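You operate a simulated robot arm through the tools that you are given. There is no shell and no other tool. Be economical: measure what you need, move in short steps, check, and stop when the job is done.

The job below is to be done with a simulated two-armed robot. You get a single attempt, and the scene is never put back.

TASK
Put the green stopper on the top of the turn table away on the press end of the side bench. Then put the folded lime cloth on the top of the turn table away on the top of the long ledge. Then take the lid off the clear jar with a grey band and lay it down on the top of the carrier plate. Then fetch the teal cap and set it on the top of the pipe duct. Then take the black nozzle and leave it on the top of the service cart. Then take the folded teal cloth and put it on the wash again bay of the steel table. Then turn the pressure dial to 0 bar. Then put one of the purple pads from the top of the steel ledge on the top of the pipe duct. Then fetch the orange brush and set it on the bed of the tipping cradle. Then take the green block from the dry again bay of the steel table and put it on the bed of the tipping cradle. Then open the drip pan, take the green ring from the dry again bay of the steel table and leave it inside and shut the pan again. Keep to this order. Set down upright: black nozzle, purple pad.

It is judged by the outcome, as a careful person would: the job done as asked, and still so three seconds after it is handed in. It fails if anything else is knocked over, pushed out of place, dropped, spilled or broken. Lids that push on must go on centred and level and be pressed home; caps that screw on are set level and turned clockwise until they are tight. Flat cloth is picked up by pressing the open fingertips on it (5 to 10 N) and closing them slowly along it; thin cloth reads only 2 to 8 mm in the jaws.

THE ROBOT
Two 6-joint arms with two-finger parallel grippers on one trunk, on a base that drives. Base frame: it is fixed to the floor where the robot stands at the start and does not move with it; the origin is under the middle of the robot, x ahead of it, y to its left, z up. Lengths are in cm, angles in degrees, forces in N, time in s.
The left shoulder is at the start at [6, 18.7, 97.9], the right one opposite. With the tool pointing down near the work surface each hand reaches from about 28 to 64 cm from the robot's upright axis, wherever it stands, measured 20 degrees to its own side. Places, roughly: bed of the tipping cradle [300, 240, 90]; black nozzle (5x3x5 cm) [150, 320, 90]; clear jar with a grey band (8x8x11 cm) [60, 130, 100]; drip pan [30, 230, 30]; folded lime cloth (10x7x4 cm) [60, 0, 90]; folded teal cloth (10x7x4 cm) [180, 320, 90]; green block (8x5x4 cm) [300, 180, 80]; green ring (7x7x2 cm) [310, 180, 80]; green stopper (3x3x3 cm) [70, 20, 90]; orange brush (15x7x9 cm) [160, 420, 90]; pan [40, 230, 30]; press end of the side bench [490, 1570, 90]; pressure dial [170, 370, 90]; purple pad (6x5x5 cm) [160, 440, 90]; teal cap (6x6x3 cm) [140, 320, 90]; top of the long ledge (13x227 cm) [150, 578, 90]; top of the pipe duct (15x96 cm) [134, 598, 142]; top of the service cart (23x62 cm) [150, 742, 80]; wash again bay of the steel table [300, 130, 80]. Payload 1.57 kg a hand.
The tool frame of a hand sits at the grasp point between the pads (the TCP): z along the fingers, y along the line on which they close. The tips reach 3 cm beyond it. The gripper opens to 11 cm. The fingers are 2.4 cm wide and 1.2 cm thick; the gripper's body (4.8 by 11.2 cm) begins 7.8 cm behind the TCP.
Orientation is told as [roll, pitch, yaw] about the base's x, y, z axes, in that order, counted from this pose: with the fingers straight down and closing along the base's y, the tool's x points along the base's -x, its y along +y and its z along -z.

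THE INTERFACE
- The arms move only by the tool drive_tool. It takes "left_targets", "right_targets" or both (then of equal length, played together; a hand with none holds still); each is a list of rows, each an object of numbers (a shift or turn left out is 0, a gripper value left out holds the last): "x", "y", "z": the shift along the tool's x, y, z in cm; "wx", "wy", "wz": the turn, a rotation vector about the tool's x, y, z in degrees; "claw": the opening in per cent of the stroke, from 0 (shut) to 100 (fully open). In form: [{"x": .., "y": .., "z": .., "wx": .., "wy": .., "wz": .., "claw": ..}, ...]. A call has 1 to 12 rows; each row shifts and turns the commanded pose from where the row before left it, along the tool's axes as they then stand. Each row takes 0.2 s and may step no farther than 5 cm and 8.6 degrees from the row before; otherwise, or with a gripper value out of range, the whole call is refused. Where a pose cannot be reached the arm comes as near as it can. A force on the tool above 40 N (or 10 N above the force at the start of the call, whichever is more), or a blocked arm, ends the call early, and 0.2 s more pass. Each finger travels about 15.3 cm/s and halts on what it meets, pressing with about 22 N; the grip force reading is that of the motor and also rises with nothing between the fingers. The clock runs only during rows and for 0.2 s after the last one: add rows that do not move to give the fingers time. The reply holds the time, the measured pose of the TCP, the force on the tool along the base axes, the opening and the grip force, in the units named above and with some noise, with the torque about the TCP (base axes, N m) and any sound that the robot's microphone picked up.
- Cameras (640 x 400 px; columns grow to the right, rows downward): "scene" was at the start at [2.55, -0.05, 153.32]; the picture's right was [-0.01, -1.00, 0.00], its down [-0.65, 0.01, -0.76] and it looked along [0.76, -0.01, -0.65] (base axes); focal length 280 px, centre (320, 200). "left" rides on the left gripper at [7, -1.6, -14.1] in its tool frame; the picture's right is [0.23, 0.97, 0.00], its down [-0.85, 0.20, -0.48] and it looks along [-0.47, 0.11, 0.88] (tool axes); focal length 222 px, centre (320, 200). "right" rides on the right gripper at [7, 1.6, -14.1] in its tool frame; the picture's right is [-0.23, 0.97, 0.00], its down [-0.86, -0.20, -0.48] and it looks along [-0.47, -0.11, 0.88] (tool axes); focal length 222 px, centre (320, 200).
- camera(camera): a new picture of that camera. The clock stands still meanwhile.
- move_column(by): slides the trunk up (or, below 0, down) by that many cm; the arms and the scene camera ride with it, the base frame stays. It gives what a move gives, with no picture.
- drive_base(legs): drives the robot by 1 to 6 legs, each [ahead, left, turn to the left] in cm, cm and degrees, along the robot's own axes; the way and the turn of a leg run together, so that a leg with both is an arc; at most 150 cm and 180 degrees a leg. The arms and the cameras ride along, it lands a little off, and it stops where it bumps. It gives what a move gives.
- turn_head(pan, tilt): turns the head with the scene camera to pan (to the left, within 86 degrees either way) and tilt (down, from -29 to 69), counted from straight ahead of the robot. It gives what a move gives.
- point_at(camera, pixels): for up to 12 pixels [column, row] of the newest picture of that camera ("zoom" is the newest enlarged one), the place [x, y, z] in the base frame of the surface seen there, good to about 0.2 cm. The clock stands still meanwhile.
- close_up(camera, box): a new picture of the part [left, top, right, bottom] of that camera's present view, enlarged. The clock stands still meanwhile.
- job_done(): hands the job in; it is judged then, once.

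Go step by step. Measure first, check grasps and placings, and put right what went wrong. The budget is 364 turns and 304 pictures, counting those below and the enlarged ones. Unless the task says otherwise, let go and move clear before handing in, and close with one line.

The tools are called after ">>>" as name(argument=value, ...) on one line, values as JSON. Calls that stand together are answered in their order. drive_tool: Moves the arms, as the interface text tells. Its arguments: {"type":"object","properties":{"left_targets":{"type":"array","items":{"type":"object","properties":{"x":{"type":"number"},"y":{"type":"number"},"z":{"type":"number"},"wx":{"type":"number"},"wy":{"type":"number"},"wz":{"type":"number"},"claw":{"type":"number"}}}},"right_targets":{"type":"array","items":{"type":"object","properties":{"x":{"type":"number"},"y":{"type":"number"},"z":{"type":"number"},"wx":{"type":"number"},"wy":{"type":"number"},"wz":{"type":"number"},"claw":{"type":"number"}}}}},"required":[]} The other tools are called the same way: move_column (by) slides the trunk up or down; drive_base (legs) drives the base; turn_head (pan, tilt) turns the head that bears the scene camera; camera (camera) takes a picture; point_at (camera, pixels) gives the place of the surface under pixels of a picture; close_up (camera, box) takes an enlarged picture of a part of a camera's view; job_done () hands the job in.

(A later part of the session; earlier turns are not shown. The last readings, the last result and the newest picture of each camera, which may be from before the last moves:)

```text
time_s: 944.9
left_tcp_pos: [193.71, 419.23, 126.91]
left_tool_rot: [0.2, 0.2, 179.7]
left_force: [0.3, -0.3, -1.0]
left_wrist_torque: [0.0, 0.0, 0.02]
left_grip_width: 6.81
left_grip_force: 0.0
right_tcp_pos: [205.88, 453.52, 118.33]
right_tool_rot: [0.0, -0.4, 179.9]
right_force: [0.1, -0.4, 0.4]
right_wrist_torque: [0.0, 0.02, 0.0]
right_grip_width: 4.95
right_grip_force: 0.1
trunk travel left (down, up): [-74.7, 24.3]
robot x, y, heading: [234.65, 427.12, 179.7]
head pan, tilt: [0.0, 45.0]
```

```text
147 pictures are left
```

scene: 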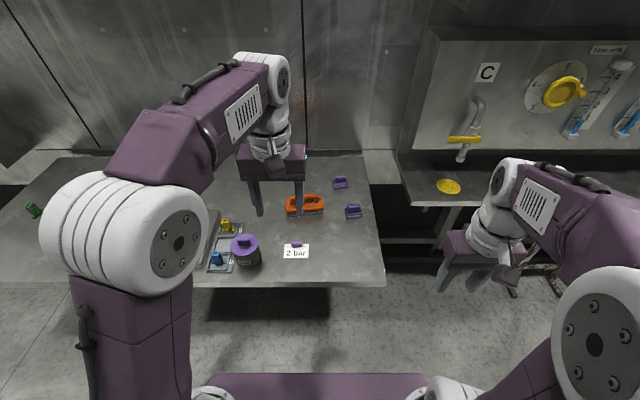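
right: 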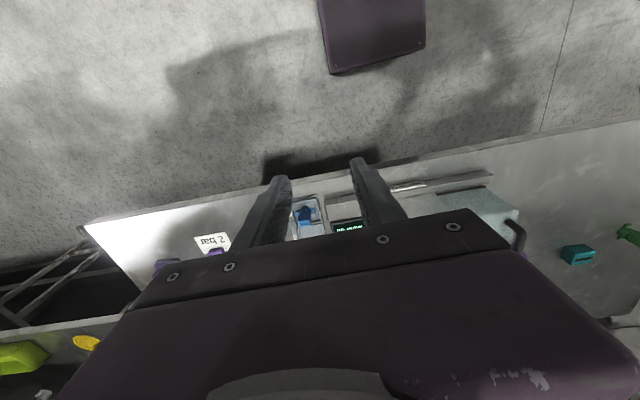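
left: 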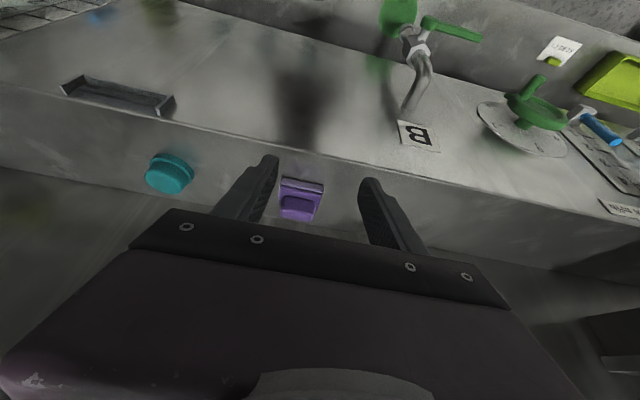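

>>> close_up(camera="scene", box=[260, 170, 380, 250])

>>> point_at(camera="zoom", pixels=[[230, 130], [320, 130], [245, 150], [240, 110], [330, 160], [290, 125], [290, 175], [335, 185]])

```text
5.00 times, centred on (320, 210) of scene
```

zoom: 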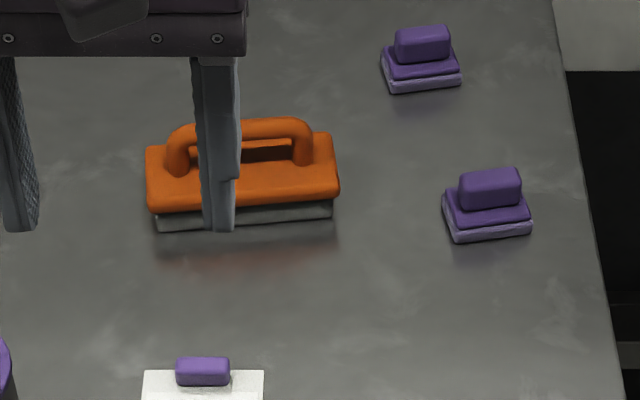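

```text
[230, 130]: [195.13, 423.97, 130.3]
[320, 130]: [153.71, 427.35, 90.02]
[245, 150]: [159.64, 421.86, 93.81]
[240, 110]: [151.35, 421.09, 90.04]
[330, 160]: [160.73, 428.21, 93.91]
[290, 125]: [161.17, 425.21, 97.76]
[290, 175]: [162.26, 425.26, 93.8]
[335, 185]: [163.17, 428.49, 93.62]
```

The brush's handle bar runs along y at x≈161, z≈96–98. I'll drive closer and rotate the left hand 90° to grip the bar.

>>> drive_base(legs=[[20, -6, 0]])

>>> drive_tool(left_targets=[{"wz": 8.5, "claw": 60}, {"wz": 8.5}, {"wz": 8.5}, {"wz": 8.5}, {"wz": 8.5}, {"wz": 8.5}, {"wz": 8.5}, {"wz": 8.5}, {"wz": 8.5}, {"wz": 8.5}, {"wz": 5}, {}])

>>> drive_tool(left_targets=[{"y": 4}, {"y": 4}, {"y": 3}, {"z": 4.5}, {"z": 4.5}, {"z": 4.5}, {}])

>>> camera(camera="left")

```text
time_s: 946.5
left_tcp_pos: [173.77, 424.99, 127.05]
left_tool_rot: [0.1, 0.1, -179.9]
left_force: [0.0, 0.4, -0.8]
left_wrist_torque: [0.0, 0.02, 0.02]
left_grip_width: 6.82
left_grip_force: 0.0
right_tcp_pos: [185.77, 459.44, 118.4]
right_tool_rot: [-0.1, -0.4, -179.9]
right_force: [-0.2, -0.4, -0.2]
right_wrist_torque: [-0.02, 0.03, 0.01]
right_grip_width: 4.97
right_grip_force: 0.1
trunk travel left (down, up): [-74.7, 24.3]
robot x, y, heading: [214.46, 433.18, -179.6]
head pan, tilt: [0.0, 45.0]
```

```text
time_s: 949.1
left_tcp_pos: [173.59, 425.03, 126.85]
left_tool_rot: [-0.2, 0.1, 90.0]
left_force: [-0.7, 0.3, 0.0]
left_wrist_torque: [0.05, 0.0, 0.01]
left_grip_width: 6.59
left_grip_force: 0.1
right_tcp_pos: [185.58, 459.5, 118.15]
right_tool_rot: [0.0, -0.3, -179.9]
right_force: [0.1, 0.2, 0.5]
right_wrist_torque: [0.0, -0.01, 0.03]
right_grip_width: 4.93
right_grip_force: 0.1
trunk travel left (down, up): [-74.7, 24.3]
robot x, y, heading: [214.38, 433.16, -179.8]
head pan, tilt: [0.0, 45.0]
```

```text
time_s: 950.8
left_tcp_pos: [164.27, 424.61, 112.46]
left_tool_rot: [-0.1, 0.2, 89.9]
left_force: [-1.0, 0.2, 0.3]
left_wrist_torque: [0.0, 0.05, -0.03]
left_grip_width: 6.59
left_grip_force: 0.1
left hand out of reach, approached as far as the arm can: row 3
right_tcp_pos: [185.61, 459.54, 118.43]
right_tool_rot: [0.0, -0.2, -179.9]
right_force: [0.2, -0.6, -0.1]
right_wrist_torque: [-0.06, 0.02, 0.01]
right_grip_width: 4.98
right_grip_force: 0.1
trunk travel left (down, up): [-74.7, 24.3]
robot x, y, heading: [214.18, 433.03, -179.9]
head pan, tilt: [0.0, 45.0]
```

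```text
145 pictures are left
```

left: 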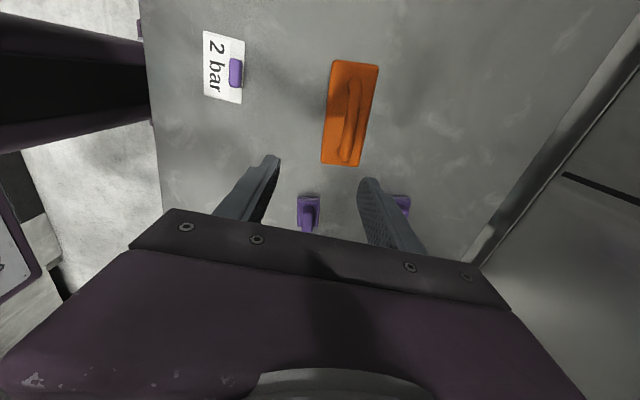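

>>> point_at(camera="left", pixels=[[352, 100], [349, 125], [346, 152], [356, 80], [340, 65], [325, 150], [360, 163], [345, 120], [352, 118]])

```text
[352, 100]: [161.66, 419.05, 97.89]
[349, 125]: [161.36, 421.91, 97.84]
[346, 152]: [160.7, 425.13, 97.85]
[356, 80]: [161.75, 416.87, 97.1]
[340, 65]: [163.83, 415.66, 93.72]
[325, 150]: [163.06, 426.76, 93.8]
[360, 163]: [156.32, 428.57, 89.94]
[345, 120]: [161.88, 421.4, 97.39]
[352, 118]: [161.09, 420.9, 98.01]
```

>>> drive_tool(left_targets=[{"z": 4, "y": 1.5, "x": 1.7}, {"z": 4, "y": 1.6, "x": 1.7}, {"z": 3}, {}])

>>> camera(camera="left")

```text
time_s: 951.8
left_tcp_pos: [161.33, 421.19, 101.53]
left_tool_rot: [-0.1, 0.1, 89.9]
left_force: [0.3, 0.4, 0.7]
left_wrist_torque: [-0.01, 0.01, 0.0]
left_grip_width: 6.62
left_grip_force: 0.1
right_tcp_pos: [185.61, 459.3, 118.45]
right_tool_rot: [0.0, -0.2, -179.9]
right_force: [0.5, 0.4, 0.5]
right_wrist_torque: [0.04, 0.01, -0.04]
right_grip_width: 4.95
right_grip_force: 0.0
trunk travel left (down, up): [-74.7, 24.3]
robot x, y, heading: [214.23, 433.31, -180.2]
head pan, tilt: [0.0, 45.0]
```

```text
144 pictures are left
```

left: 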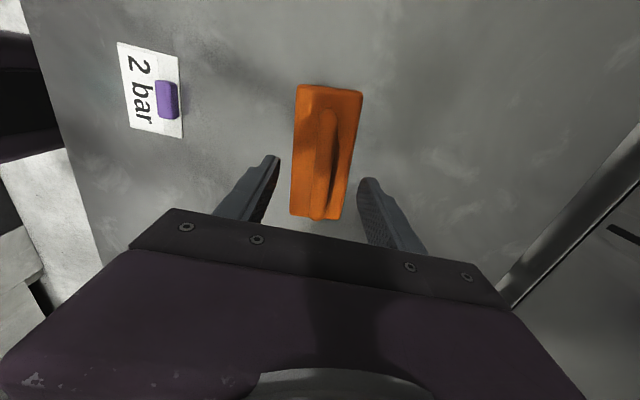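

>>> drive_tool(left_targets=[{"z": 2}, {"z": 1.9}, {}, {"claw": 40}, {"claw": 25}, {"claw": 10}, {"claw": 0}, {}, {}, {"z": -1.5}, {"z": -1.5}, {}])

>>> camera(camera="left")

```text
time_s: 954.4
left_tcp_pos: [160.84, 421.34, 100.56]
left_tool_rot: [-0.2, 0.1, 90.0]
left_force: [0.6, 0.9, -1.9]
left_wrist_torque: [-0.02, 0.0, -0.02]
left_grip_width: 1.5
left_grip_force: 21.3
right_tcp_pos: [185.6, 459.4, 118.22]
right_tool_rot: [-0.1, -0.2, -180.0]
right_force: [-1.0, -0.1, -0.5]
right_wrist_torque: [0.0, 0.02, 0.02]
right_grip_width: 4.96
right_grip_force: 0.0
trunk travel left (down, up): [-74.7, 24.3]
robot x, y, heading: [214.41, 433.08, -179.9]
head pan, tilt: [0.0, 45.0]
```

```text
143 pictures are left
```

left: 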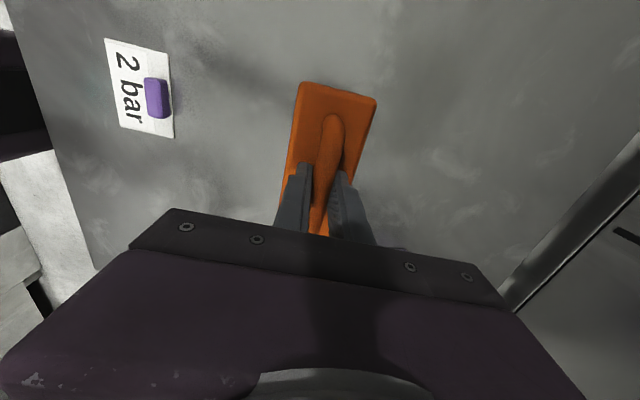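

The brush is lifted by its bar (1.5 cm). I'll raise and retract it, then drive toward the cradle at [300, 240].

>>> drive_tool(left_targets=[{"z": -4}, {"z": -4}, {"z": -4}, {"y": -4, "z": -1}, {"y": -4}, {"y": -4}, {"y": -4}, {"y": -3}, {}])

>>> drive_base(legs=[[-18, 0, 0], [0, 140, 0], [0, 70, 0], [0, 0, 180]])

>>> turn_head(pan=0, tilt=40)

>>> camera(camera="scene")

```text
time_s: 956.4
left_tcp_pos: [179.76, 421.34, 113.54]
left_tool_rot: [-0.4, 0.2, 89.9]
left_force: [-0.4, 0.4, -2.4]
left_wrist_torque: [-0.06, -0.02, 0.01]
left_grip_width: 1.55
left_grip_force: 22.1
right_tcp_pos: [185.42, 459.44, 118.24]
right_tool_rot: [0.1, -0.1, -179.9]
right_force: [0.7, -0.1, -0.7]
right_wrist_torque: [-0.02, -0.02, -0.03]
right_grip_width: 4.94
right_grip_force: 0.1
trunk travel left (down, up): [-74.7, 24.3]
robot x, y, heading: [214.65, 432.99, -180.0]
head pan, tilt: [0.0, 45.0]
```

```text
time_s: 975.2
left_tcp_pos: [266.63, 243.98, 113.52]
left_tool_rot: [-0.1, 0.1, -83.7]
left_force: [0.2, -0.3, -1.7]
left_wrist_torque: [0.02, -0.01, 0.02]
left_grip_width: 1.56
left_grip_force: 21.9
right_tcp_pos: [264.93, 205.51, 118.4]
right_tool_rot: [-0.1, -0.3, 6.2]
right_force: [-0.8, -0.2, -0.3]
right_wrist_torque: [0.0, 0.0, 0.03]
right_grip_width: 4.95
right_grip_force: 0.1
trunk travel left (down, up): [-74.7, 24.3]
robot x, y, heading: [233.1, 228.7, 6.2]
head pan, tilt: [0.0, 45.0]
```

```text
time_s: 975.9
left_tcp_pos: [266.52, 243.93, 113.5]
left_tool_rot: [-0.3, 0.2, -83.8]
left_force: [0.7, -0.1, -0.8]
left_wrist_torque: [-0.02, 0.03, 0.02]
left_grip_width: 1.52
left_grip_force: 21.6
right_tcp_pos: [264.86, 205.42, 118.26]
right_tool_rot: [0.0, -0.3, 6.2]
right_force: [0.6, 0.4, 0.2]
right_wrist_torque: [-0.03, 0.02, 0.02]
right_grip_width: 4.94
right_grip_force: 0.0
trunk travel left (down, up): [-74.7, 24.3]
robot x, y, heading: [232.92, 228.76, 6.1]
head pan, tilt: [0.0, 40.0]
```

```text
142 pictures are left
```

scene: 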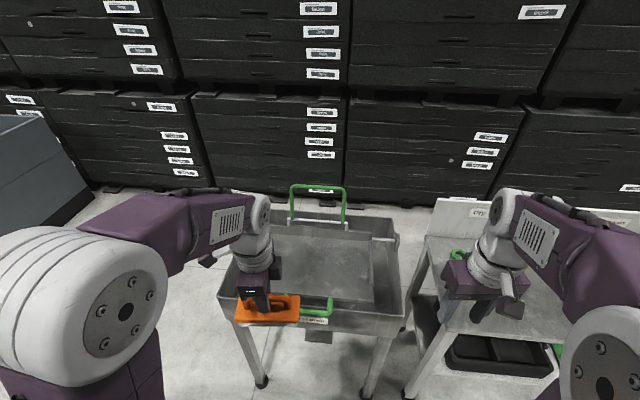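

>>> close_up(camera="scene", box=[200, 170, 440, 370])

>>> point_at(camera="scene", pixels=[[320, 240], [320, 270], [290, 250], [350, 250], [380, 240], [300, 225], [365, 300], [300, 285], [320, 300], [320, 190], [390, 250], [240, 290]])

```text
2.00 times, centred on (320, 270) of scene
```

zoom: 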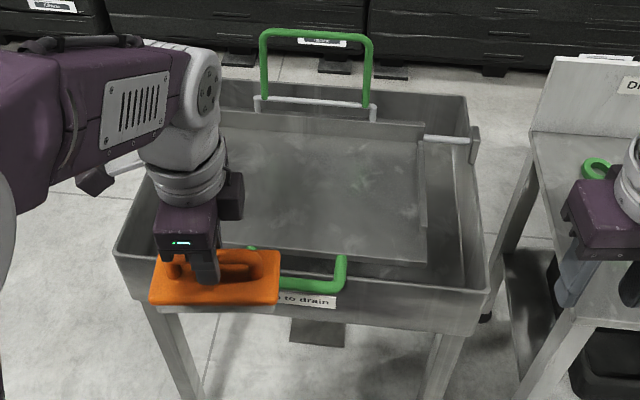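

```text
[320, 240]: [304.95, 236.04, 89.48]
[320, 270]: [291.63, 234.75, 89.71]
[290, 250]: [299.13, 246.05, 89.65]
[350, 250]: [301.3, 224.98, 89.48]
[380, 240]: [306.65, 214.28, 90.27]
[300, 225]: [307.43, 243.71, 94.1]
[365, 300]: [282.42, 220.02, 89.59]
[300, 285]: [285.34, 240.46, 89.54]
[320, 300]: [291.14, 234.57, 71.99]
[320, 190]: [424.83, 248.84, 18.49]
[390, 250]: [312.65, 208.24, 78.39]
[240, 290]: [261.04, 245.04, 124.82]
```

>>> point_at(camera="zoom", pixels=[[415, 145], [420, 255], [250, 150], [240, 140], [300, 130], [440, 138], [470, 140], [400, 200], [300, 240], [280, 200], [340, 260], [335, 200]])

>>> camera(camera="left")

```text
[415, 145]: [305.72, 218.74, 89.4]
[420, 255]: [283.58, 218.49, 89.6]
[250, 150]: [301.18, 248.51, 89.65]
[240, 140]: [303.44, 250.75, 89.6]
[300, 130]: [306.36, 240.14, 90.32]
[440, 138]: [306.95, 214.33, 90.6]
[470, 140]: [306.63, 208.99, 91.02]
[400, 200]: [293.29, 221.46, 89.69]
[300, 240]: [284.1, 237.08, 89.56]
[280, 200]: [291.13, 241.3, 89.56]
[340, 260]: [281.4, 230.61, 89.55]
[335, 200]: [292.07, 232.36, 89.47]
```

```text
140 pictures are left
```

left: 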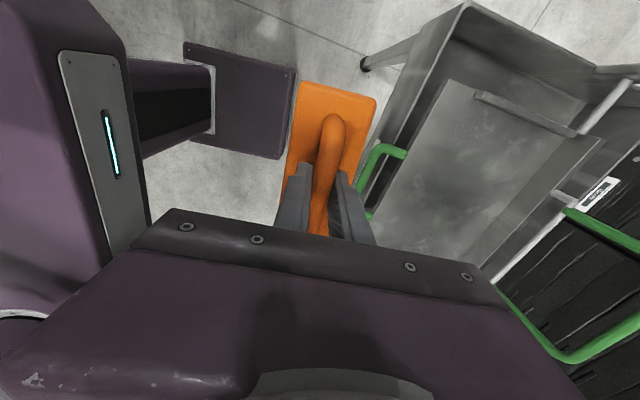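

The bed spans x 281–306, y 218–255 at z 89.6, hinged at its back. I'll put the brush at about [293.5, 244], leaving room for the block. I'll straighten up and drive 10 cm closer.

>>> drive_base(legs=[[10, 0, -6]])

>>> drive_tool(left_targets=[{"y": 4}, {"y": 4}, {"y": 4}, {"y": 3}, {}])

>>> camera(camera="left")

>>> camera(camera="scene")

```text
time_s: 977.0
left_tcp_pos: [277.84, 240.99, 113.61]
left_tool_rot: [-0.1, 0.2, -89.8]
left_force: [-0.3, 0.7, -1.4]
left_wrist_torque: [-0.01, -0.01, -0.02]
left_grip_width: 1.53
left_grip_force: 22.7
right_tcp_pos: [272.32, 203.02, 118.32]
right_tool_rot: [-0.2, -0.3, 0.2]
right_force: [-0.2, -0.1, 0.2]
right_wrist_torque: [-0.01, 0.02, 0.0]
right_grip_width: 4.96
right_grip_force: 0.0
trunk travel left (down, up): [-74.7, 24.3]
robot x, y, heading: [243.58, 229.05, -0.0]
head pan, tilt: [0.0, 40.0]
```

```text
time_s: 978.2
left_tcp_pos: [293.12, 240.86, 113.49]
left_tool_rot: [-0.2, 0.2, -89.7]
left_force: [-0.2, 0.3, -2.5]
left_wrist_torque: [0.0, -0.01, 0.02]
left_grip_width: 1.53
left_grip_force: 21.8
right_tcp_pos: [272.3, 202.98, 118.36]
right_tool_rot: [0.0, -0.3, 0.3]
right_force: [0.3, -0.2, 0.0]
right_wrist_torque: [-0.01, -0.03, 0.01]
right_grip_width: 4.94
right_grip_force: 0.1
trunk travel left (down, up): [-74.7, 24.3]
robot x, y, heading: [243.64, 228.73, 0.3]
head pan, tilt: [0.0, 40.0]
```

```text
139 pictures are left
```

left: 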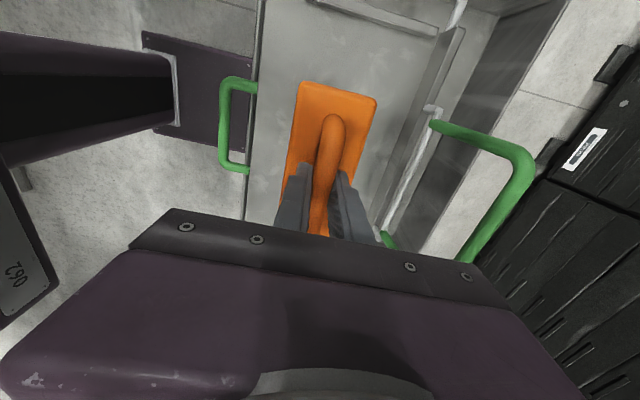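

```text
138 pictures are left
```

scene: 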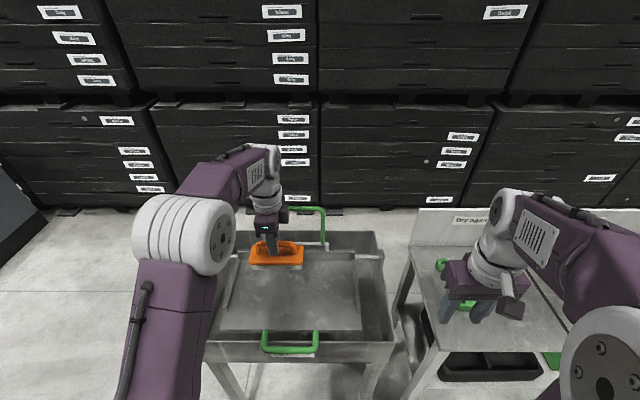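

>>> point_at(camera="scene", pixels=[[235, 275], [225, 325], [355, 275], [360, 325], [290, 320], [290, 275], [290, 262], [265, 345]])

```text
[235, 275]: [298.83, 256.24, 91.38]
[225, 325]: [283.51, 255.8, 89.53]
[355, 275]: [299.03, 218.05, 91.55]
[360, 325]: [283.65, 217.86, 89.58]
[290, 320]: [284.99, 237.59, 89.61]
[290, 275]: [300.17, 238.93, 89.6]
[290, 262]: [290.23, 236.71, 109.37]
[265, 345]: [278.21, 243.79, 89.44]
```

The bed spans y 218–256. I'll shift the brush to y≈245 and lower it.

>>> drive_tool(left_targets=[{"x": 4}, {"z": 4}, {"z": 4}, {"z": 4}, {"z": 3}, {"z": 0.6}, {}])

>>> close_up(camera="scene", box=[190, 190, 400, 370])

```text
time_s: 979.8
left_tcp_pos: [292.95, 245.12, 97.73]
left_tool_rot: [-0.2, 0.2, -89.7]
left_force: [0.6, -0.2, -2.3]
left_wrist_torque: [-0.01, -0.02, 0.03]
left_grip_width: 1.53
left_grip_force: 21.8
right_tcp_pos: [272.35, 202.92, 118.27]
right_tool_rot: [-0.1, -0.3, 0.3]
right_force: [0.1, -0.4, 1.3]
right_wrist_torque: [0.0, 0.02, -0.01]
right_grip_width: 4.94
right_grip_force: 0.1
trunk travel left (down, up): [-74.7, 24.3]
robot x, y, heading: [243.45, 228.87, 0.2]
head pan, tilt: [0.0, 40.0]
```

```text
2.22 times, centred on (295, 280) of scene
```

zoom: 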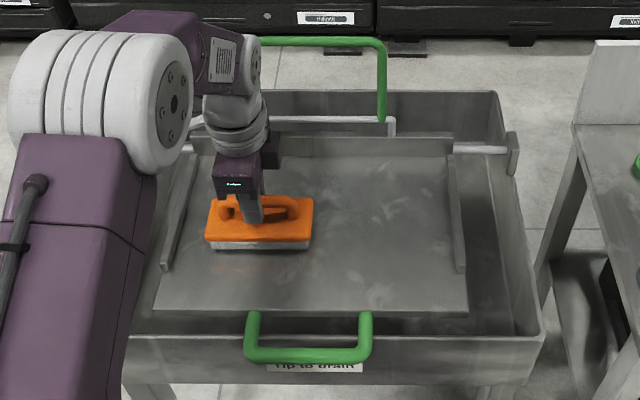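

>>> drive_tool(left_targets=[{"z": 0.3}, {"z": 0.2}, {}])

```text
time_s: 980.6
left_tcp_pos: [292.95, 245.04, 97.35]
left_tool_rot: [-0.3, 0.1, -89.7]
left_force: [0.2, 0.4, -1.3]
left_wrist_torque: [0.02, 0.05, 0.01]
left_grip_width: 1.52
left_grip_force: 21.2
right_tcp_pos: [272.35, 202.96, 118.36]
right_tool_rot: [0.0, -0.2, 0.3]
right_force: [-0.3, 0.2, 0.5]
right_wrist_torque: [0.03, 0.03, -0.01]
right_grip_width: 4.97
right_grip_force: 0.1
trunk travel left (down, up): [-74.7, 24.3]
robot x, y, heading: [243.41, 229.02, 0.2]
head pan, tilt: [0.0, 40.0]
```

>>> drive_tool(left_targets=[{"z": 0.15}, {"z": 0.1}, {}])

```text
time_s: 981.4
left_tcp_pos: [292.98, 245.05, 97.15]
left_tool_rot: [-0.1, 0.2, -89.7]
left_force: [-0.5, 0.2, 7.0]
left_wrist_torque: [-0.25, 0.03, 0.01]
left_grip_width: 1.53
left_grip_force: 21.8
right_tcp_pos: [272.15, 202.71, 118.37]
right_tool_rot: [-0.1, -0.2, 0.4]
right_force: [0.1, 0.7, 0.2]
right_wrist_torque: [-0.04, 0.01, -0.03]
right_grip_width: 4.97
right_grip_force: 0.1
trunk travel left (down, up): [-74.7, 24.3]
robot x, y, heading: [243.08, 228.94, 0.3]
head pan, tilt: [0.0, 40.0]
```

Contact: the brush rests on the bed. I'll open and go straight up.

>>> drive_tool(left_targets=[{"claw": 25}, {"claw": 40}, {}, {"z": -2}, {"z": -4}, {"z": -4}, {"z": -4}, {"y": -4}, {"y": -4}, {"y": -4}, {}])

>>> camera(camera="scene")

```text
time_s: 983.8
left_tcp_pos: [280.96, 244.7, 111.3]
left_tool_rot: [-0.2, 0.2, -89.7]
left_force: [0.1, -0.4, -0.3]
left_wrist_torque: [0.02, -0.03, 0.01]
left_grip_width: 4.41
left_grip_force: 0.1
right_tcp_pos: [272.37, 202.8, 118.21]
right_tool_rot: [0.0, -0.2, 0.3]
right_force: [0.0, -0.2, -0.4]
right_wrist_torque: [-0.01, 0.03, -0.02]
right_grip_width: 4.96
right_grip_force: 0.0
trunk travel left (down, up): [-74.7, 24.3]
robot x, y, heading: [243.33, 229.33, 0.1]
head pan, tilt: [0.0, 40.0]
```

```text
136 pictures are left
```

scene: 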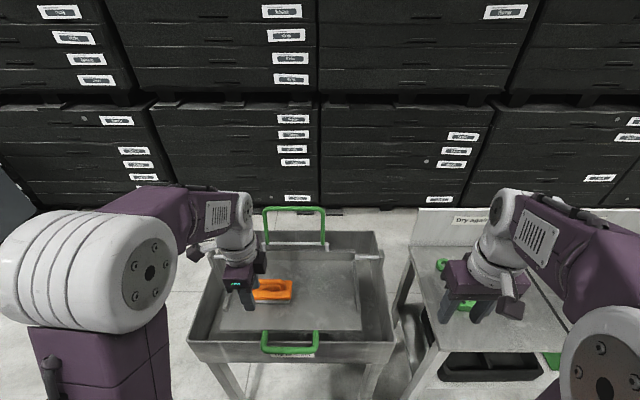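

The brush is on the bed. For the green block I'll use the right hand: I'll strafe right to y≈198 and look at the dry-again bay.

>>> drive_tool(left_targets=[{"wz": -8.5}, {"wz": -8.5}, {"wz": -8.5}, {"wz": -8.5}, {"wz": -8.5}, {"wz": -8.5}, {"wz": -8.5}, {"wz": -8.5}, {"wz": -8.5}, {"wz": -8.5}, {"wz": -5}, {}])

>>> drive_base(legs=[[-4, 0, 0], [0, -32, 0]])

>>> turn_head(pan=-15, tilt=45)

>>> camera(camera="scene")

>>> camera(camera="right")

```text
time_s: 986.4
left_tcp_pos: [280.97, 245.11, 111.22]
left_tool_rot: [0.1, 0.3, 0.4]
left_force: [0.2, 0.4, -0.5]
left_wrist_torque: [-0.01, 0.0, -0.04]
left_grip_width: 4.41
left_grip_force: 0.1
right_tcp_pos: [272.41, 202.93, 118.27]
right_tool_rot: [0.0, -0.2, 0.4]
right_force: [0.4, 0.3, 0.9]
right_wrist_torque: [0.0, -0.02, -0.01]
right_grip_width: 4.95
right_grip_force: 0.0
trunk travel left (down, up): [-74.7, 24.3]
robot x, y, heading: [243.43, 228.78, 0.3]
head pan, tilt: [0.0, 40.0]
```

```text
time_s: 989.0
left_tcp_pos: [277.19, 213.35, 111.3]
left_tool_rot: [0.2, 0.2, 0.4]
left_force: [-0.3, 0.4, 0.3]
left_wrist_torque: [-0.01, 0.01, 0.02]
left_grip_width: 4.4
left_grip_force: 0.0
right_tcp_pos: [268.64, 171.11, 118.43]
right_tool_rot: [-0.1, -0.3, 0.5]
right_force: [-0.8, 0.7, 0.0]
right_wrist_torque: [-0.04, -0.03, 0.02]
right_grip_width: 4.96
right_grip_force: 0.0
trunk travel left (down, up): [-74.7, 24.3]
robot x, y, heading: [239.75, 197.17, 0.3]
head pan, tilt: [0.0, 40.0]
```

```text
time_s: 989.8
left_tcp_pos: [277.08, 213.05, 111.17]
left_tool_rot: [0.1, 0.2, 0.4]
left_force: [-1.5, 0.2, -0.1]
left_wrist_torque: [0.02, 0.03, 0.02]
left_grip_width: 4.39
left_grip_force: 0.0
right_tcp_pos: [268.64, 170.95, 118.23]
right_tool_rot: [0.0, -0.3, 0.4]
right_force: [-0.3, -0.7, -0.3]
right_wrist_torque: [0.01, -0.02, 0.01]
right_grip_width: 4.95
right_grip_force: 0.0
trunk travel left (down, up): [-74.7, 24.3]
robot x, y, heading: [239.47, 197.1, 0.5]
head pan, tilt: [-15.0, 45.0]
```

```text
135 pictures are left
```

scene: 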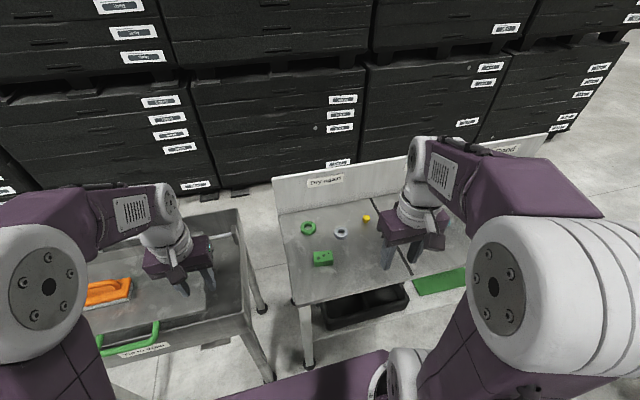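

```text
134 pictures are left
```

right: 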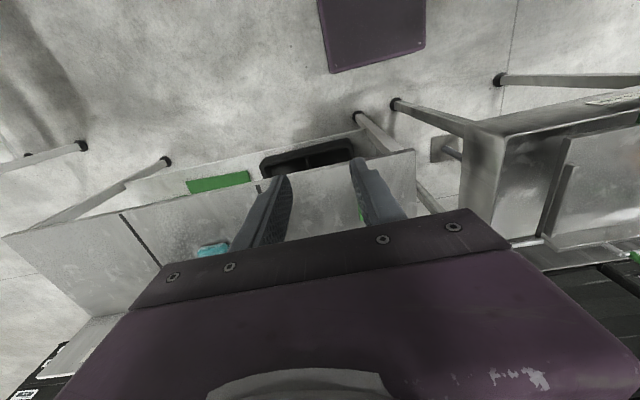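

>>> close_up(camera="scene", box=[280, 190, 400, 290])

>>> point_at(camera="zoom", pixels=[[180, 255], [150, 255], [205, 255], [180, 275], [110, 150], [110, 175], [80, 160], [140, 155], [240, 170], [330, 110], [180, 300], [108, 160]])

```text
4.00 times, centred on (340, 240) of scene
```

zoom: 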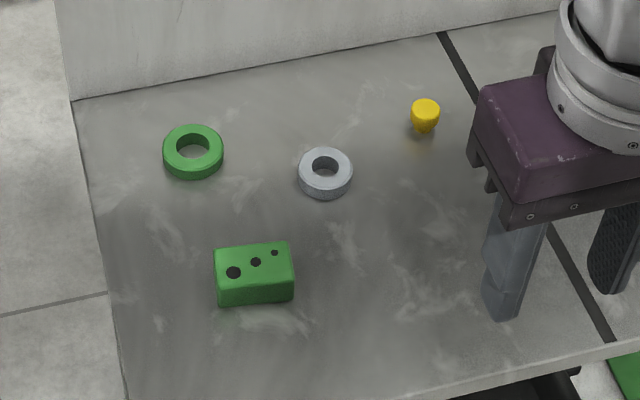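

```text
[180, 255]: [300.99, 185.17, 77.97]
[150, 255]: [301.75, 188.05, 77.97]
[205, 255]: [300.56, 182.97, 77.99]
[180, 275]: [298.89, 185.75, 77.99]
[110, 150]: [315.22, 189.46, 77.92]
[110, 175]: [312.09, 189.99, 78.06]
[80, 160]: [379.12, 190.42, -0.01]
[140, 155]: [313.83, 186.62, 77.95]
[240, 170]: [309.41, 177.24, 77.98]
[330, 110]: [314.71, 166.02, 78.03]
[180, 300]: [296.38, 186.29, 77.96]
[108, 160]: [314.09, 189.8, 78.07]
```

>>> point_at(camera="zoom", pixels=[[255, 260], [220, 250], [285, 245], [222, 275], [290, 272], [255, 295], [193, 130], [193, 168], [170, 150], [217, 150], [325, 155], [325, 188]])

```text
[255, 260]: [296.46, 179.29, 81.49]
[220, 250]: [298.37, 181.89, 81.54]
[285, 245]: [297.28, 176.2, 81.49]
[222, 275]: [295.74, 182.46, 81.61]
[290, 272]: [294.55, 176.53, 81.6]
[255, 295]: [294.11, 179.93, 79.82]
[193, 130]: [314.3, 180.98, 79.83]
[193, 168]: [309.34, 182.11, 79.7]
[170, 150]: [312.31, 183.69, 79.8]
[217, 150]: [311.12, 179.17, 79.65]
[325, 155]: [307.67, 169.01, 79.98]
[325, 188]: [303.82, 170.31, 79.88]
```

The block is centred at [296.5, 179.2], top z 81.5, long axis turned about 11°. I'll drive 6 cm closer and move the right hand over it with that yaw.

>>> drive_base(legs=[[6, 0, 0]])

>>> drive_tool(right_targets=[{"wz": 5.4, "claw": 95}, {"wz": 5.4}, {"x": -3.7, "y": 2, "z": 2}, {"x": -3.7, "y": 2, "z": 2}, {"x": -3.7, "z": 2}, {"x": -3.7, "z": 2}, {"x": -3.7, "z": 2}, {"x": -2.5, "z": 4}, {"z": 4.5}, {}])

>>> camera(camera="right")

```text
time_s: 990.8
left_tcp_pos: [282.63, 213.06, 111.28]
left_tool_rot: [0.1, -0.1, 0.4]
left_force: [-1.4, -0.1, 0.5]
left_wrist_torque: [-0.03, -0.03, 0.03]
left_grip_width: 4.39
left_grip_force: 0.1
right_tcp_pos: [274.05, 171.23, 118.39]
right_tool_rot: [0.1, -0.5, 0.3]
right_force: [-0.2, -0.4, 0.3]
right_wrist_torque: [0.01, -0.04, 0.01]
right_grip_width: 4.94
right_grip_force: 0.0
trunk travel left (down, up): [-74.7, 24.3]
robot x, y, heading: [245.27, 197.03, 0.4]
head pan, tilt: [-15.0, 45.0]
```

```text
time_s: 993.0
left_tcp_pos: [282.88, 213.19, 111.2]
left_tool_rot: [0.1, 0.1, 0.4]
left_force: [-1.4, 0.1, 0.1]
left_wrist_torque: [0.01, -0.01, -0.03]
left_grip_width: 4.42
left_grip_force: 0.1
right_tcp_pos: [295.89, 171.05, 99.87]
right_tool_rot: [-0.1, -0.3, -10.4]
right_force: [-0.4, 0.1, 0.7]
right_wrist_torque: [-0.02, -0.01, -0.04]
right_grip_width: 10.46
right_grip_force: 0.0
trunk travel left (down, up): [-74.7, 24.3]
robot x, y, heading: [245.45, 196.84, 0.9]
head pan, tilt: [-15.0, 45.0]
```

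```text
132 pictures are left
```

right: 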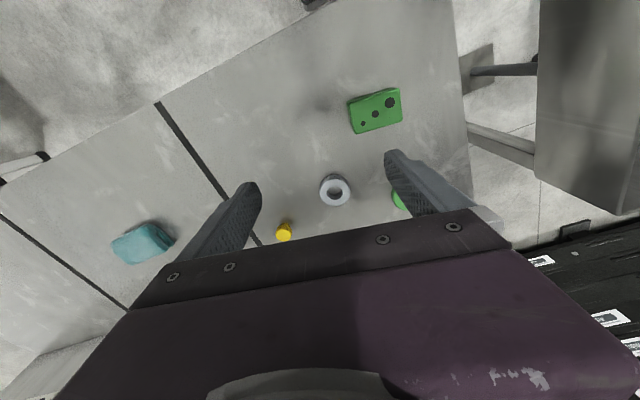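

>>> point_at(camera="right", pixels=[[375, 113], [349, 103], [398, 90], [402, 118], [353, 131]])

>>> drive_tool(right_targets=[{"x": 0.45, "y": 4.1}, {"x": 0.45, "y": 4.1}, {"z": 4}, {"z": 4}, {}])

>>> camera(camera="right")

```text
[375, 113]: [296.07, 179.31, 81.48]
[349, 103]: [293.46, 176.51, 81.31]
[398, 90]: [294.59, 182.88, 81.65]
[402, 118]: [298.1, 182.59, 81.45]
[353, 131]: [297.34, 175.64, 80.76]
```

```text
time_s: 994.2
left_tcp_pos: [283.02, 213.2, 111.2]
left_tool_rot: [0.0, 0.2, 0.3]
left_force: [0.0, 0.3, -0.6]
left_wrist_torque: [0.01, -0.01, 0.0]
left_grip_width: 4.38
left_grip_force: 0.0
right_tcp_pos: [296.51, 179.39, 91.65]
right_tool_rot: [0.0, -0.3, -10.5]
right_force: [-1.1, -0.4, 0.6]
right_wrist_torque: [0.05, 0.0, -0.03]
right_grip_width: 10.44
right_grip_force: 0.1
trunk travel left (down, up): [-74.7, 24.3]
robot x, y, heading: [245.58, 197.17, 0.3]
head pan, tilt: [-15.0, 45.0]
```

```text
131 pictures are left
```

right: 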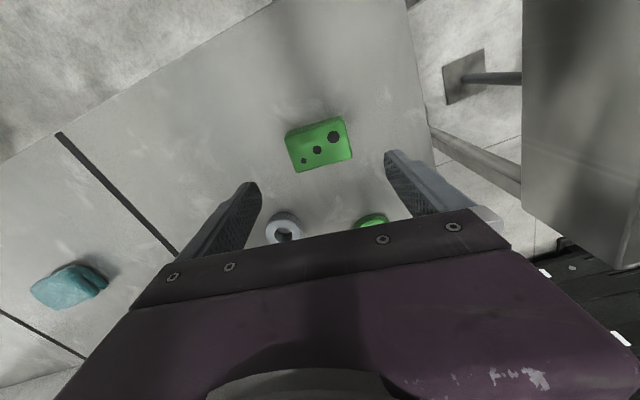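

>>> drive_tool(right_targets=[{"x": 0.4, "z": 4}, {"z": 4}, {"z": 1.9}, {}, {"claw": 75}, {"claw": 65}, {"claw": 50}, {"claw": 0}, {}, {}])

>>> camera(camera="right")

```text
time_s: 996.4
left_tcp_pos: [282.97, 213.24, 111.29]
left_tool_rot: [0.1, 0.2, 0.3]
left_force: [0.1, -0.1, -0.3]
left_wrist_torque: [0.0, 0.0, -0.02]
left_grip_width: 4.39
left_grip_force: 0.0
right_tcp_pos: [296.18, 179.46, 82.08]
right_tool_rot: [0.0, -0.4, -10.5]
right_force: [-0.3, 0.3, 0.8]
right_wrist_torque: [0.0, 0.0, 0.0]
right_grip_width: 7.03
right_grip_force: 22.0
trunk travel left (down, up): [-74.7, 24.3]
robot x, y, heading: [245.46, 197.14, 0.4]
head pan, tilt: [-15.0, 45.0]
```

```text
130 pictures are left
```

right: 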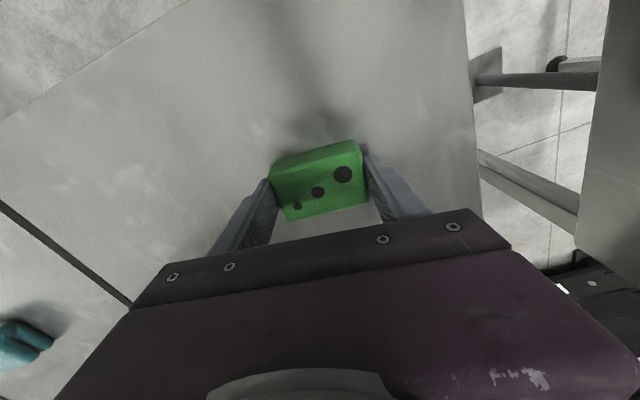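

The block is held (7.0 cm). I'll lift, retract, straighten the yaw and strafe left to the cradle.

>>> drive_tool(right_targets=[{"z": -4.5}, {"z": -4.5}, {"z": -4.5}, {"z": -4.5}, {"z": -4.5, "x": 1}, {"z": -4.5, "x": 1.5}, {"x": 4, "z": -1}, {"x": 4}, {"x": 4}, {"wz": -5.3}, {"wz": -5.3}, {}])

>>> drive_base(legs=[[-3, 0, 0], [0, 43, 0]])

>>> turn_head(pan=0, tilt=45)

>>> camera(camera="scene")

```text
time_s: 999.0
left_tcp_pos: [282.89, 213.24, 111.26]
left_tool_rot: [0.2, 0.1, 0.5]
left_force: [0.4, 0.7, 0.8]
left_wrist_torque: [-0.01, -0.01, 0.01]
left_grip_width: 4.38
left_grip_force: 0.1
right_tcp_pos: [281.83, 182.16, 109.85]
right_tool_rot: [0.0, -0.3, 0.4]
right_force: [-0.1, -0.4, -1.0]
right_wrist_torque: [0.01, 0.03, 0.03]
right_grip_width: 7.01
right_grip_force: 21.8
trunk travel left (down, up): [-74.7, 24.3]
robot x, y, heading: [245.16, 197.36, 0.4]
head pan, tilt: [-15.0, 45.0]
```

```text
time_s: 1002.0
left_tcp_pos: [280.23, 254.4, 111.25]
left_tool_rot: [0.1, 0.1, -0.5]
left_force: [0.1, 0.2, 0.5]
left_wrist_torque: [0.0, -0.01, -0.01]
left_grip_width: 4.39
left_grip_force: 0.0
right_tcp_pos: [278.55, 223.3, 109.95]
right_tool_rot: [0.0, -0.3, -0.6]
right_force: [0.7, -0.2, -1.7]
right_wrist_torque: [0.01, 0.0, -0.02]
right_grip_width: 7.01
right_grip_force: 21.9
trunk travel left (down, up): [-74.7, 24.3]
robot x, y, heading: [242.66, 238.83, -0.3]
head pan, tilt: [-15.0, 45.0]
```

```text
time_s: 1002.8
left_tcp_pos: [280.19, 254.5, 111.16]
left_tool_rot: [0.1, 0.1, -0.4]
left_force: [0.6, 0.2, -0.2]
left_wrist_torque: [0.0, -0.01, 0.03]
left_grip_width: 4.43
left_grip_force: 0.1
right_tcp_pos: [278.75, 223.37, 110.04]
right_tool_rot: [-0.1, -0.3, -0.5]
right_force: [-0.3, 0.3, -1.3]
right_wrist_torque: [0.0, 0.0, 0.01]
right_grip_width: 7.0
right_grip_force: 22.5
trunk travel left (down, up): [-74.7, 24.3]
robot x, y, heading: [242.52, 239.02, -0.4]
head pan, tilt: [0.0, 45.0]
```

```text
129 pictures are left
```

scene: 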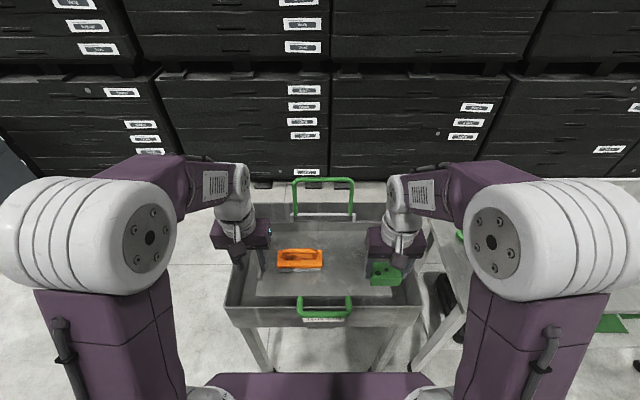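

>>> drive_tool(right_targets=[{"x": -4, "y": 1.1}, {"x": -4, "y": 1.1}, {"x": -4, "y": 1.1}, {"x": -3.3, "y": 0.9}, {"z": 4.5}, {"z": 4.5}, {"z": 3.5}, {}])

>>> close_up(camera="scene", box=[210, 170, 440, 350])

>>> camera(camera="right")

```text
time_s: 1004.6
left_tcp_pos: [280.12, 254.37, 111.2]
left_tool_rot: [0.2, 0.2, -0.5]
left_force: [0.8, -0.2, -0.7]
left_wrist_torque: [0.0, -0.05, 0.0]
left_grip_width: 4.42
left_grip_force: 0.1
right_tcp_pos: [294.07, 227.59, 97.63]
right_tool_rot: [-0.2, -0.3, -0.6]
right_force: [-0.2, 0.2, -1.4]
right_wrist_torque: [0.01, -0.04, 0.01]
right_grip_width: 6.97
right_grip_force: 21.7
trunk travel left (down, up): [-74.7, 24.3]
robot x, y, heading: [242.68, 238.83, -0.6]
head pan, tilt: [0.0, 45.0]
```

```text
2.22 times, centred on (325, 260) of scene
```

zoom: 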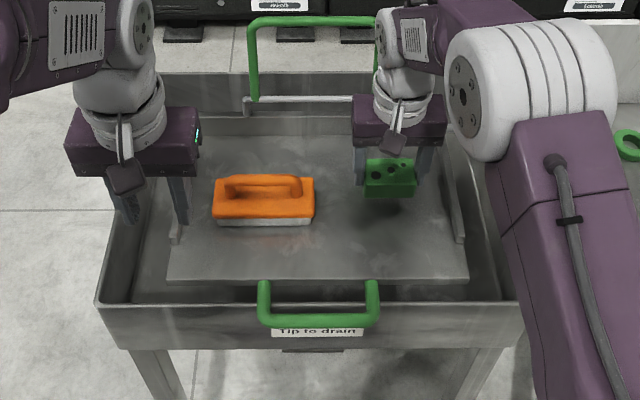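

```text
127 pictures are left
```

right: 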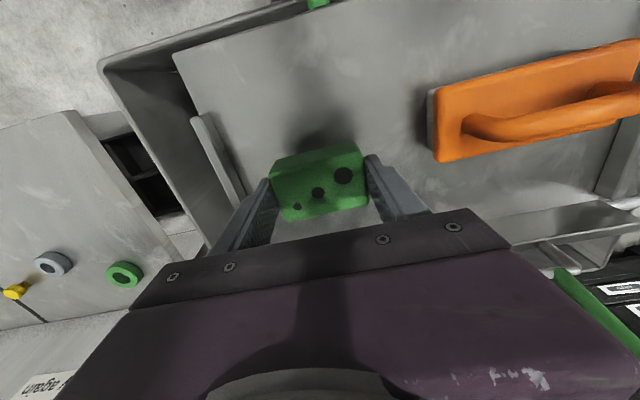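

Good clearance to the brush and side rail. I'll lower to contact.

>>> drive_tool(right_targets=[{"z": 2.5}, {"z": 0.9}, {"z": 0.3}, {"z": 0.2}, {}])

```text
time_s: 1005.8
left_tcp_pos: [280.05, 254.44, 111.29]
left_tool_rot: [0.2, 0.1, -0.5]
left_force: [0.2, 0.4, -0.9]
left_wrist_torque: [0.03, 0.0, -0.01]
left_grip_width: 4.39
left_grip_force: 0.0
right_tcp_pos: [294.1, 227.57, 93.64]
right_tool_rot: [-0.1, -0.3, -0.6]
right_force: [1.4, -0.5, 6.7]
right_wrist_torque: [0.1, 0.06, 0.07]
right_grip_width: 6.94
right_grip_force: 21.7
trunk travel left (down, up): [-74.7, 24.3]
robot x, y, heading: [242.07, 238.93, -0.6]
head pan, tilt: [0.0, 45.0]
```

>>> drive_tool(right_targets=[{"claw": 70}, {"claw": 80}, {}, {"z": -3}, {"z": -4}, {"z": -4}, {"z": -4}, {"x": 4}, {"x": 4}, {"x": 4}, {}])

>>> close_up(camera="scene", box=[210, 170, 440, 350])

```text
time_s: 1008.2
left_tcp_pos: [280.38, 254.42, 111.15]
left_tool_rot: [0.2, 0.2, -0.5]
left_force: [0.5, -0.3, -0.6]
left_wrist_torque: [0.01, -0.01, -0.05]
left_grip_width: 4.41
left_grip_force: 0.1
right_tcp_pos: [282.12, 227.35, 108.63]
right_tool_rot: [-0.2, -0.2, -0.6]
right_force: [-0.3, 0.7, 0.0]
right_wrist_torque: [0.01, 0.01, -0.01]
right_grip_width: 8.78
right_grip_force: 0.1
trunk travel left (down, up): [-74.7, 24.3]
robot x, y, heading: [242.35, 238.69, -0.5]
head pan, tilt: [0.0, 45.0]
```

```text
2.22 times, centred on (325, 260) of scene
```

zoom: 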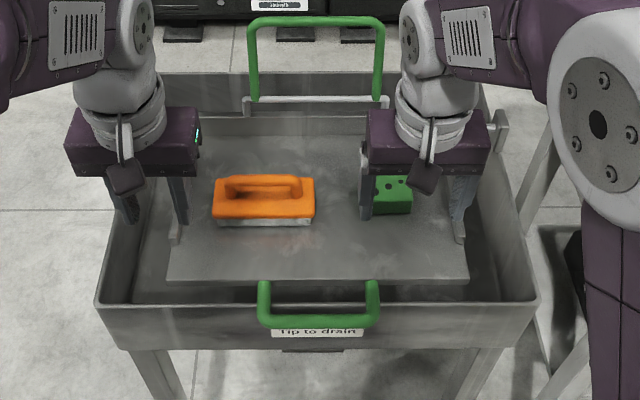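

Brush and block are both on the bed. Next is the green ring at about [311.7, 181.4]: I'll strafe right and drive closer.

>>> drive_base(legs=[[-4, 0, 0.5], [0, -42, 0], [16, 0, 0]])

>>> drive_tool(right_targets=[{"x": -2.5, "y": -1, "claw": 90}, {"x": -4}, {"x": -4}, {"z": 4}, {"z": 4}, {}])

>>> camera(camera="right")

```text
time_s: 1012.3
left_tcp_pos: [291.87, 212.97, 111.32]
left_tool_rot: [0.1, 0.1, 0.8]
left_force: [-0.7, 0.5, -0.2]
left_wrist_torque: [0.0, -0.02, -0.01]
left_grip_width: 4.4
left_grip_force: 0.1
right_tcp_pos: [294.27, 185.85, 108.79]
right_tool_rot: [-0.1, -0.5, 0.6]
right_force: [0.2, 0.0, -0.4]
right_wrist_torque: [-0.03, -0.04, -0.02]
right_grip_width: 8.8
right_grip_force: 0.1
trunk travel left (down, up): [-74.7, 24.3]
robot x, y, heading: [254.75, 196.38, 0.5]
head pan, tilt: [0.0, 45.0]
```

```text
time_s: 1013.7
left_tcp_pos: [291.95, 212.78, 111.19]
left_tool_rot: [0.3, 0.2, 0.7]
left_force: [-0.4, -0.1, 0.4]
left_wrist_torque: [-0.01, 0.01, 0.02]
left_grip_width: 4.41
left_grip_force: 0.0
right_tcp_pos: [304.78, 184.86, 100.94]
right_tool_rot: [-0.1, -0.3, 0.5]
right_force: [0.0, 0.2, -0.7]
right_wrist_torque: [0.0, 0.0, -0.04]
right_grip_width: 9.89
right_grip_force: 0.1
trunk travel left (down, up): [-74.7, 24.3]
robot x, y, heading: [254.38, 196.62, 1.1]
head pan, tilt: [0.0, 45.0]
```

```text
125 pictures are left
```

right: 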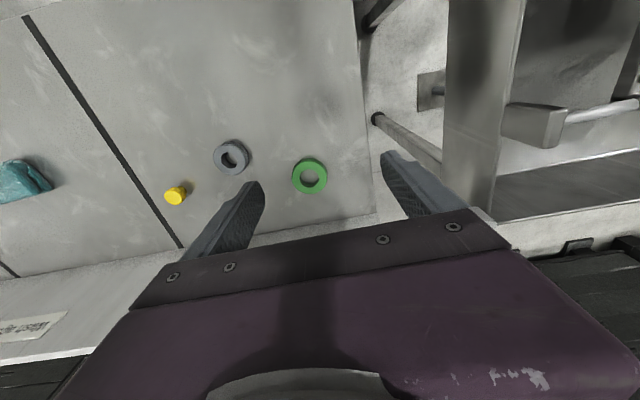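

>>> point_at(camera="right", pixels=[[309, 161], [309, 193], [293, 177], [325, 177], [309, 168], [299, 177], [247, 150], [370, 180], [318, 177]])

```text
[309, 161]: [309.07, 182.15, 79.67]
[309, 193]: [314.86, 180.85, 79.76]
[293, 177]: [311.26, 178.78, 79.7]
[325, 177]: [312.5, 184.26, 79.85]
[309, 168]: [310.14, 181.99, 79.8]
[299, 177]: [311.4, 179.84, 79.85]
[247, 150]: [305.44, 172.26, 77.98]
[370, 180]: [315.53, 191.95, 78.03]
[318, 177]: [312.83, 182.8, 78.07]
```

>>> drive_tool(right_targets=[{"x": -3.6, "y": -1.7, "claw": 78}, {"x": -3.6, "y": -1.7}, {"z": 4.5}, {"z": 4.5}, {}])

>>> camera(camera="right")

```text
time_s: 1014.9
left_tcp_pos: [292.04, 212.79, 111.33]
left_tool_rot: [0.3, 0.2, 0.8]
left_force: [0.4, -0.8, -0.2]
left_wrist_torque: [-0.01, -0.02, -0.02]
left_grip_width: 4.42
left_grip_force: 0.3
right_tcp_pos: [312.17, 181.79, 91.91]
right_tool_rot: [0.0, -0.2, 0.6]
right_force: [0.8, 0.4, 0.1]
right_wrist_torque: [0.01, 0.05, -0.03]
right_grip_width: 8.58
right_grip_force: 0.0
trunk travel left (down, up): [-74.7, 24.3]
robot x, y, heading: [254.8, 196.36, 0.9]
head pan, tilt: [0.0, 45.0]
```

```text
124 pictures are left
```

right: 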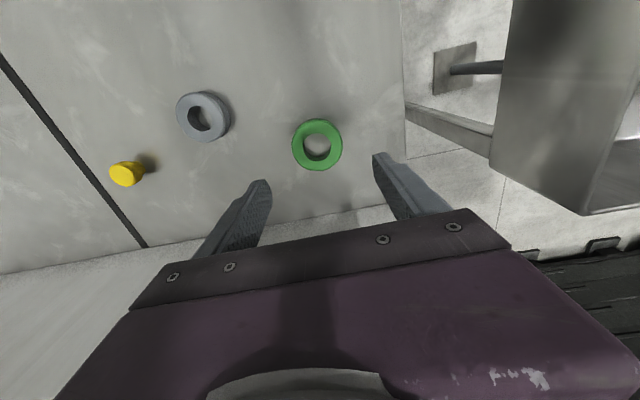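

>>> drive_tool(right_targets=[{"z": 4.5, "y": -0.2}, {"z": 4.5}, {"z": 1.3}, {}, {"claw": 60}, {"claw": 50}, {"claw": 0}, {}, {}, {"z": -2}, {"z": -3}, {}])

>>> camera(camera="right")

```text
time_s: 1017.5
left_tcp_pos: [291.99, 212.81, 111.21]
left_tool_rot: [0.3, 0.2, 0.9]
left_force: [-0.1, 0.6, -0.8]
left_wrist_torque: [0.02, 0.03, -0.04]
left_grip_width: 4.4
left_grip_force: 0.0
right_tcp_pos: [312.24, 181.38, 86.29]
right_tool_rot: [-0.1, -0.3, 0.7]
right_force: [0.5, 0.4, -0.1]
right_wrist_torque: [0.01, -0.04, -0.05]
right_grip_width: 6.0
right_grip_force: 21.9
trunk travel left (down, up): [-74.7, 24.3]
robot x, y, heading: [254.67, 196.64, 1.0]
head pan, tilt: [0.0, 45.0]
```

```text
123 pictures are left
```

right: 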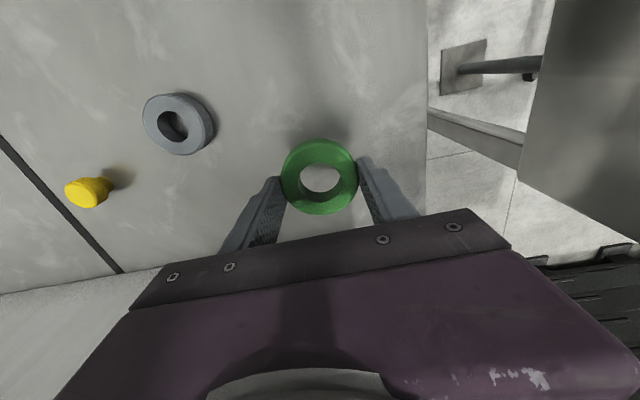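

The ring is held (6.0 cm). I'll lift, tuck, and start the drive around to the outer aisle.

>>> drive_tool(right_targets=[{"z": -4.5}, {"z": -4.5}, {"z": -4.5}, {"z": -4.5}, {"z": -4, "x": 2}, {"x": 4.5}, {"x": 4.5}, {"x": 4.5}, {"x": 4.5}, {"x": 4.5}, {"x": 4}, {}], left_targets=[{}, {}, {}, {}, {}, {"x": 2}, {"x": 2}, {"x": 2}, {}, {}, {}, {}])

>>> drive_base(legs=[[-16, 0, -1], [0, 0, 90], [150, 0, 0], [150, 0, 0]])

```text
time_s: 1020.1
left_tcp_pos: [285.95, 212.74, 111.27]
left_tool_rot: [0.3, 0.2, 0.8]
left_force: [0.1, -0.2, 0.3]
left_wrist_torque: [-0.05, 0.0, -0.05]
left_grip_width: 4.39
left_grip_force: 0.1
right_tcp_pos: [283.86, 181.1, 108.33]
right_tool_rot: [0.0, -0.3, 0.6]
right_force: [0.4, 0.2, -0.4]
right_wrist_torque: [-0.02, 0.01, 0.0]
right_grip_width: 6.01
right_grip_force: 22.6
trunk travel left (down, up): [-74.7, 24.3]
robot x, y, heading: [254.34, 196.59, 0.9]
head pan, tilt: [0.0, 45.0]
```

```text
time_s: 1039.6
left_tcp_pos: [223.03, 532.77, 111.15]
left_tool_rot: [0.2, 0.2, 90.1]
left_force: [-0.8, 0.1, 0.1]
left_wrist_torque: [-0.02, -0.02, -0.03]
left_grip_width: 4.42
left_grip_force: 0.1
right_tcp_pos: [254.7, 530.33, 108.39]
right_tool_rot: [-0.2, -0.3, 90.0]
right_force: [-0.3, 0.2, -0.8]
right_wrist_torque: [0.0, 0.03, -0.02]
right_grip_width: 5.99
right_grip_force: 22.6
trunk travel left (down, up): [-74.7, 24.3]
robot x, y, heading: [238.94, 501.26, 90.1]
head pan, tilt: [0.0, 45.0]
```

>>> drive_base(legs=[[149, 0, 0], [46, 0, 0], [30, -38, 0], [15, -34, 0]])

```text
time_s: 1054.0
left_tcp_pos: [295.37, 778.62, 111.27]
left_tool_rot: [0.1, 0.2, 90.3]
left_force: [-0.4, -0.9, 0.0]
left_wrist_torque: [-0.01, 0.0, 0.0]
left_grip_width: 4.39
left_grip_force: 0.1
right_tcp_pos: [326.89, 776.17, 108.35]
right_tool_rot: [0.0, -0.3, 90.2]
right_force: [0.4, -0.5, -0.5]
right_wrist_torque: [0.02, 0.0, 0.03]
right_grip_width: 6.0
right_grip_force: 21.9
trunk travel left (down, up): [-74.7, 24.3]
robot x, y, heading: [311.41, 746.88, 90.1]
head pan, tilt: [0.0, 45.0]
```

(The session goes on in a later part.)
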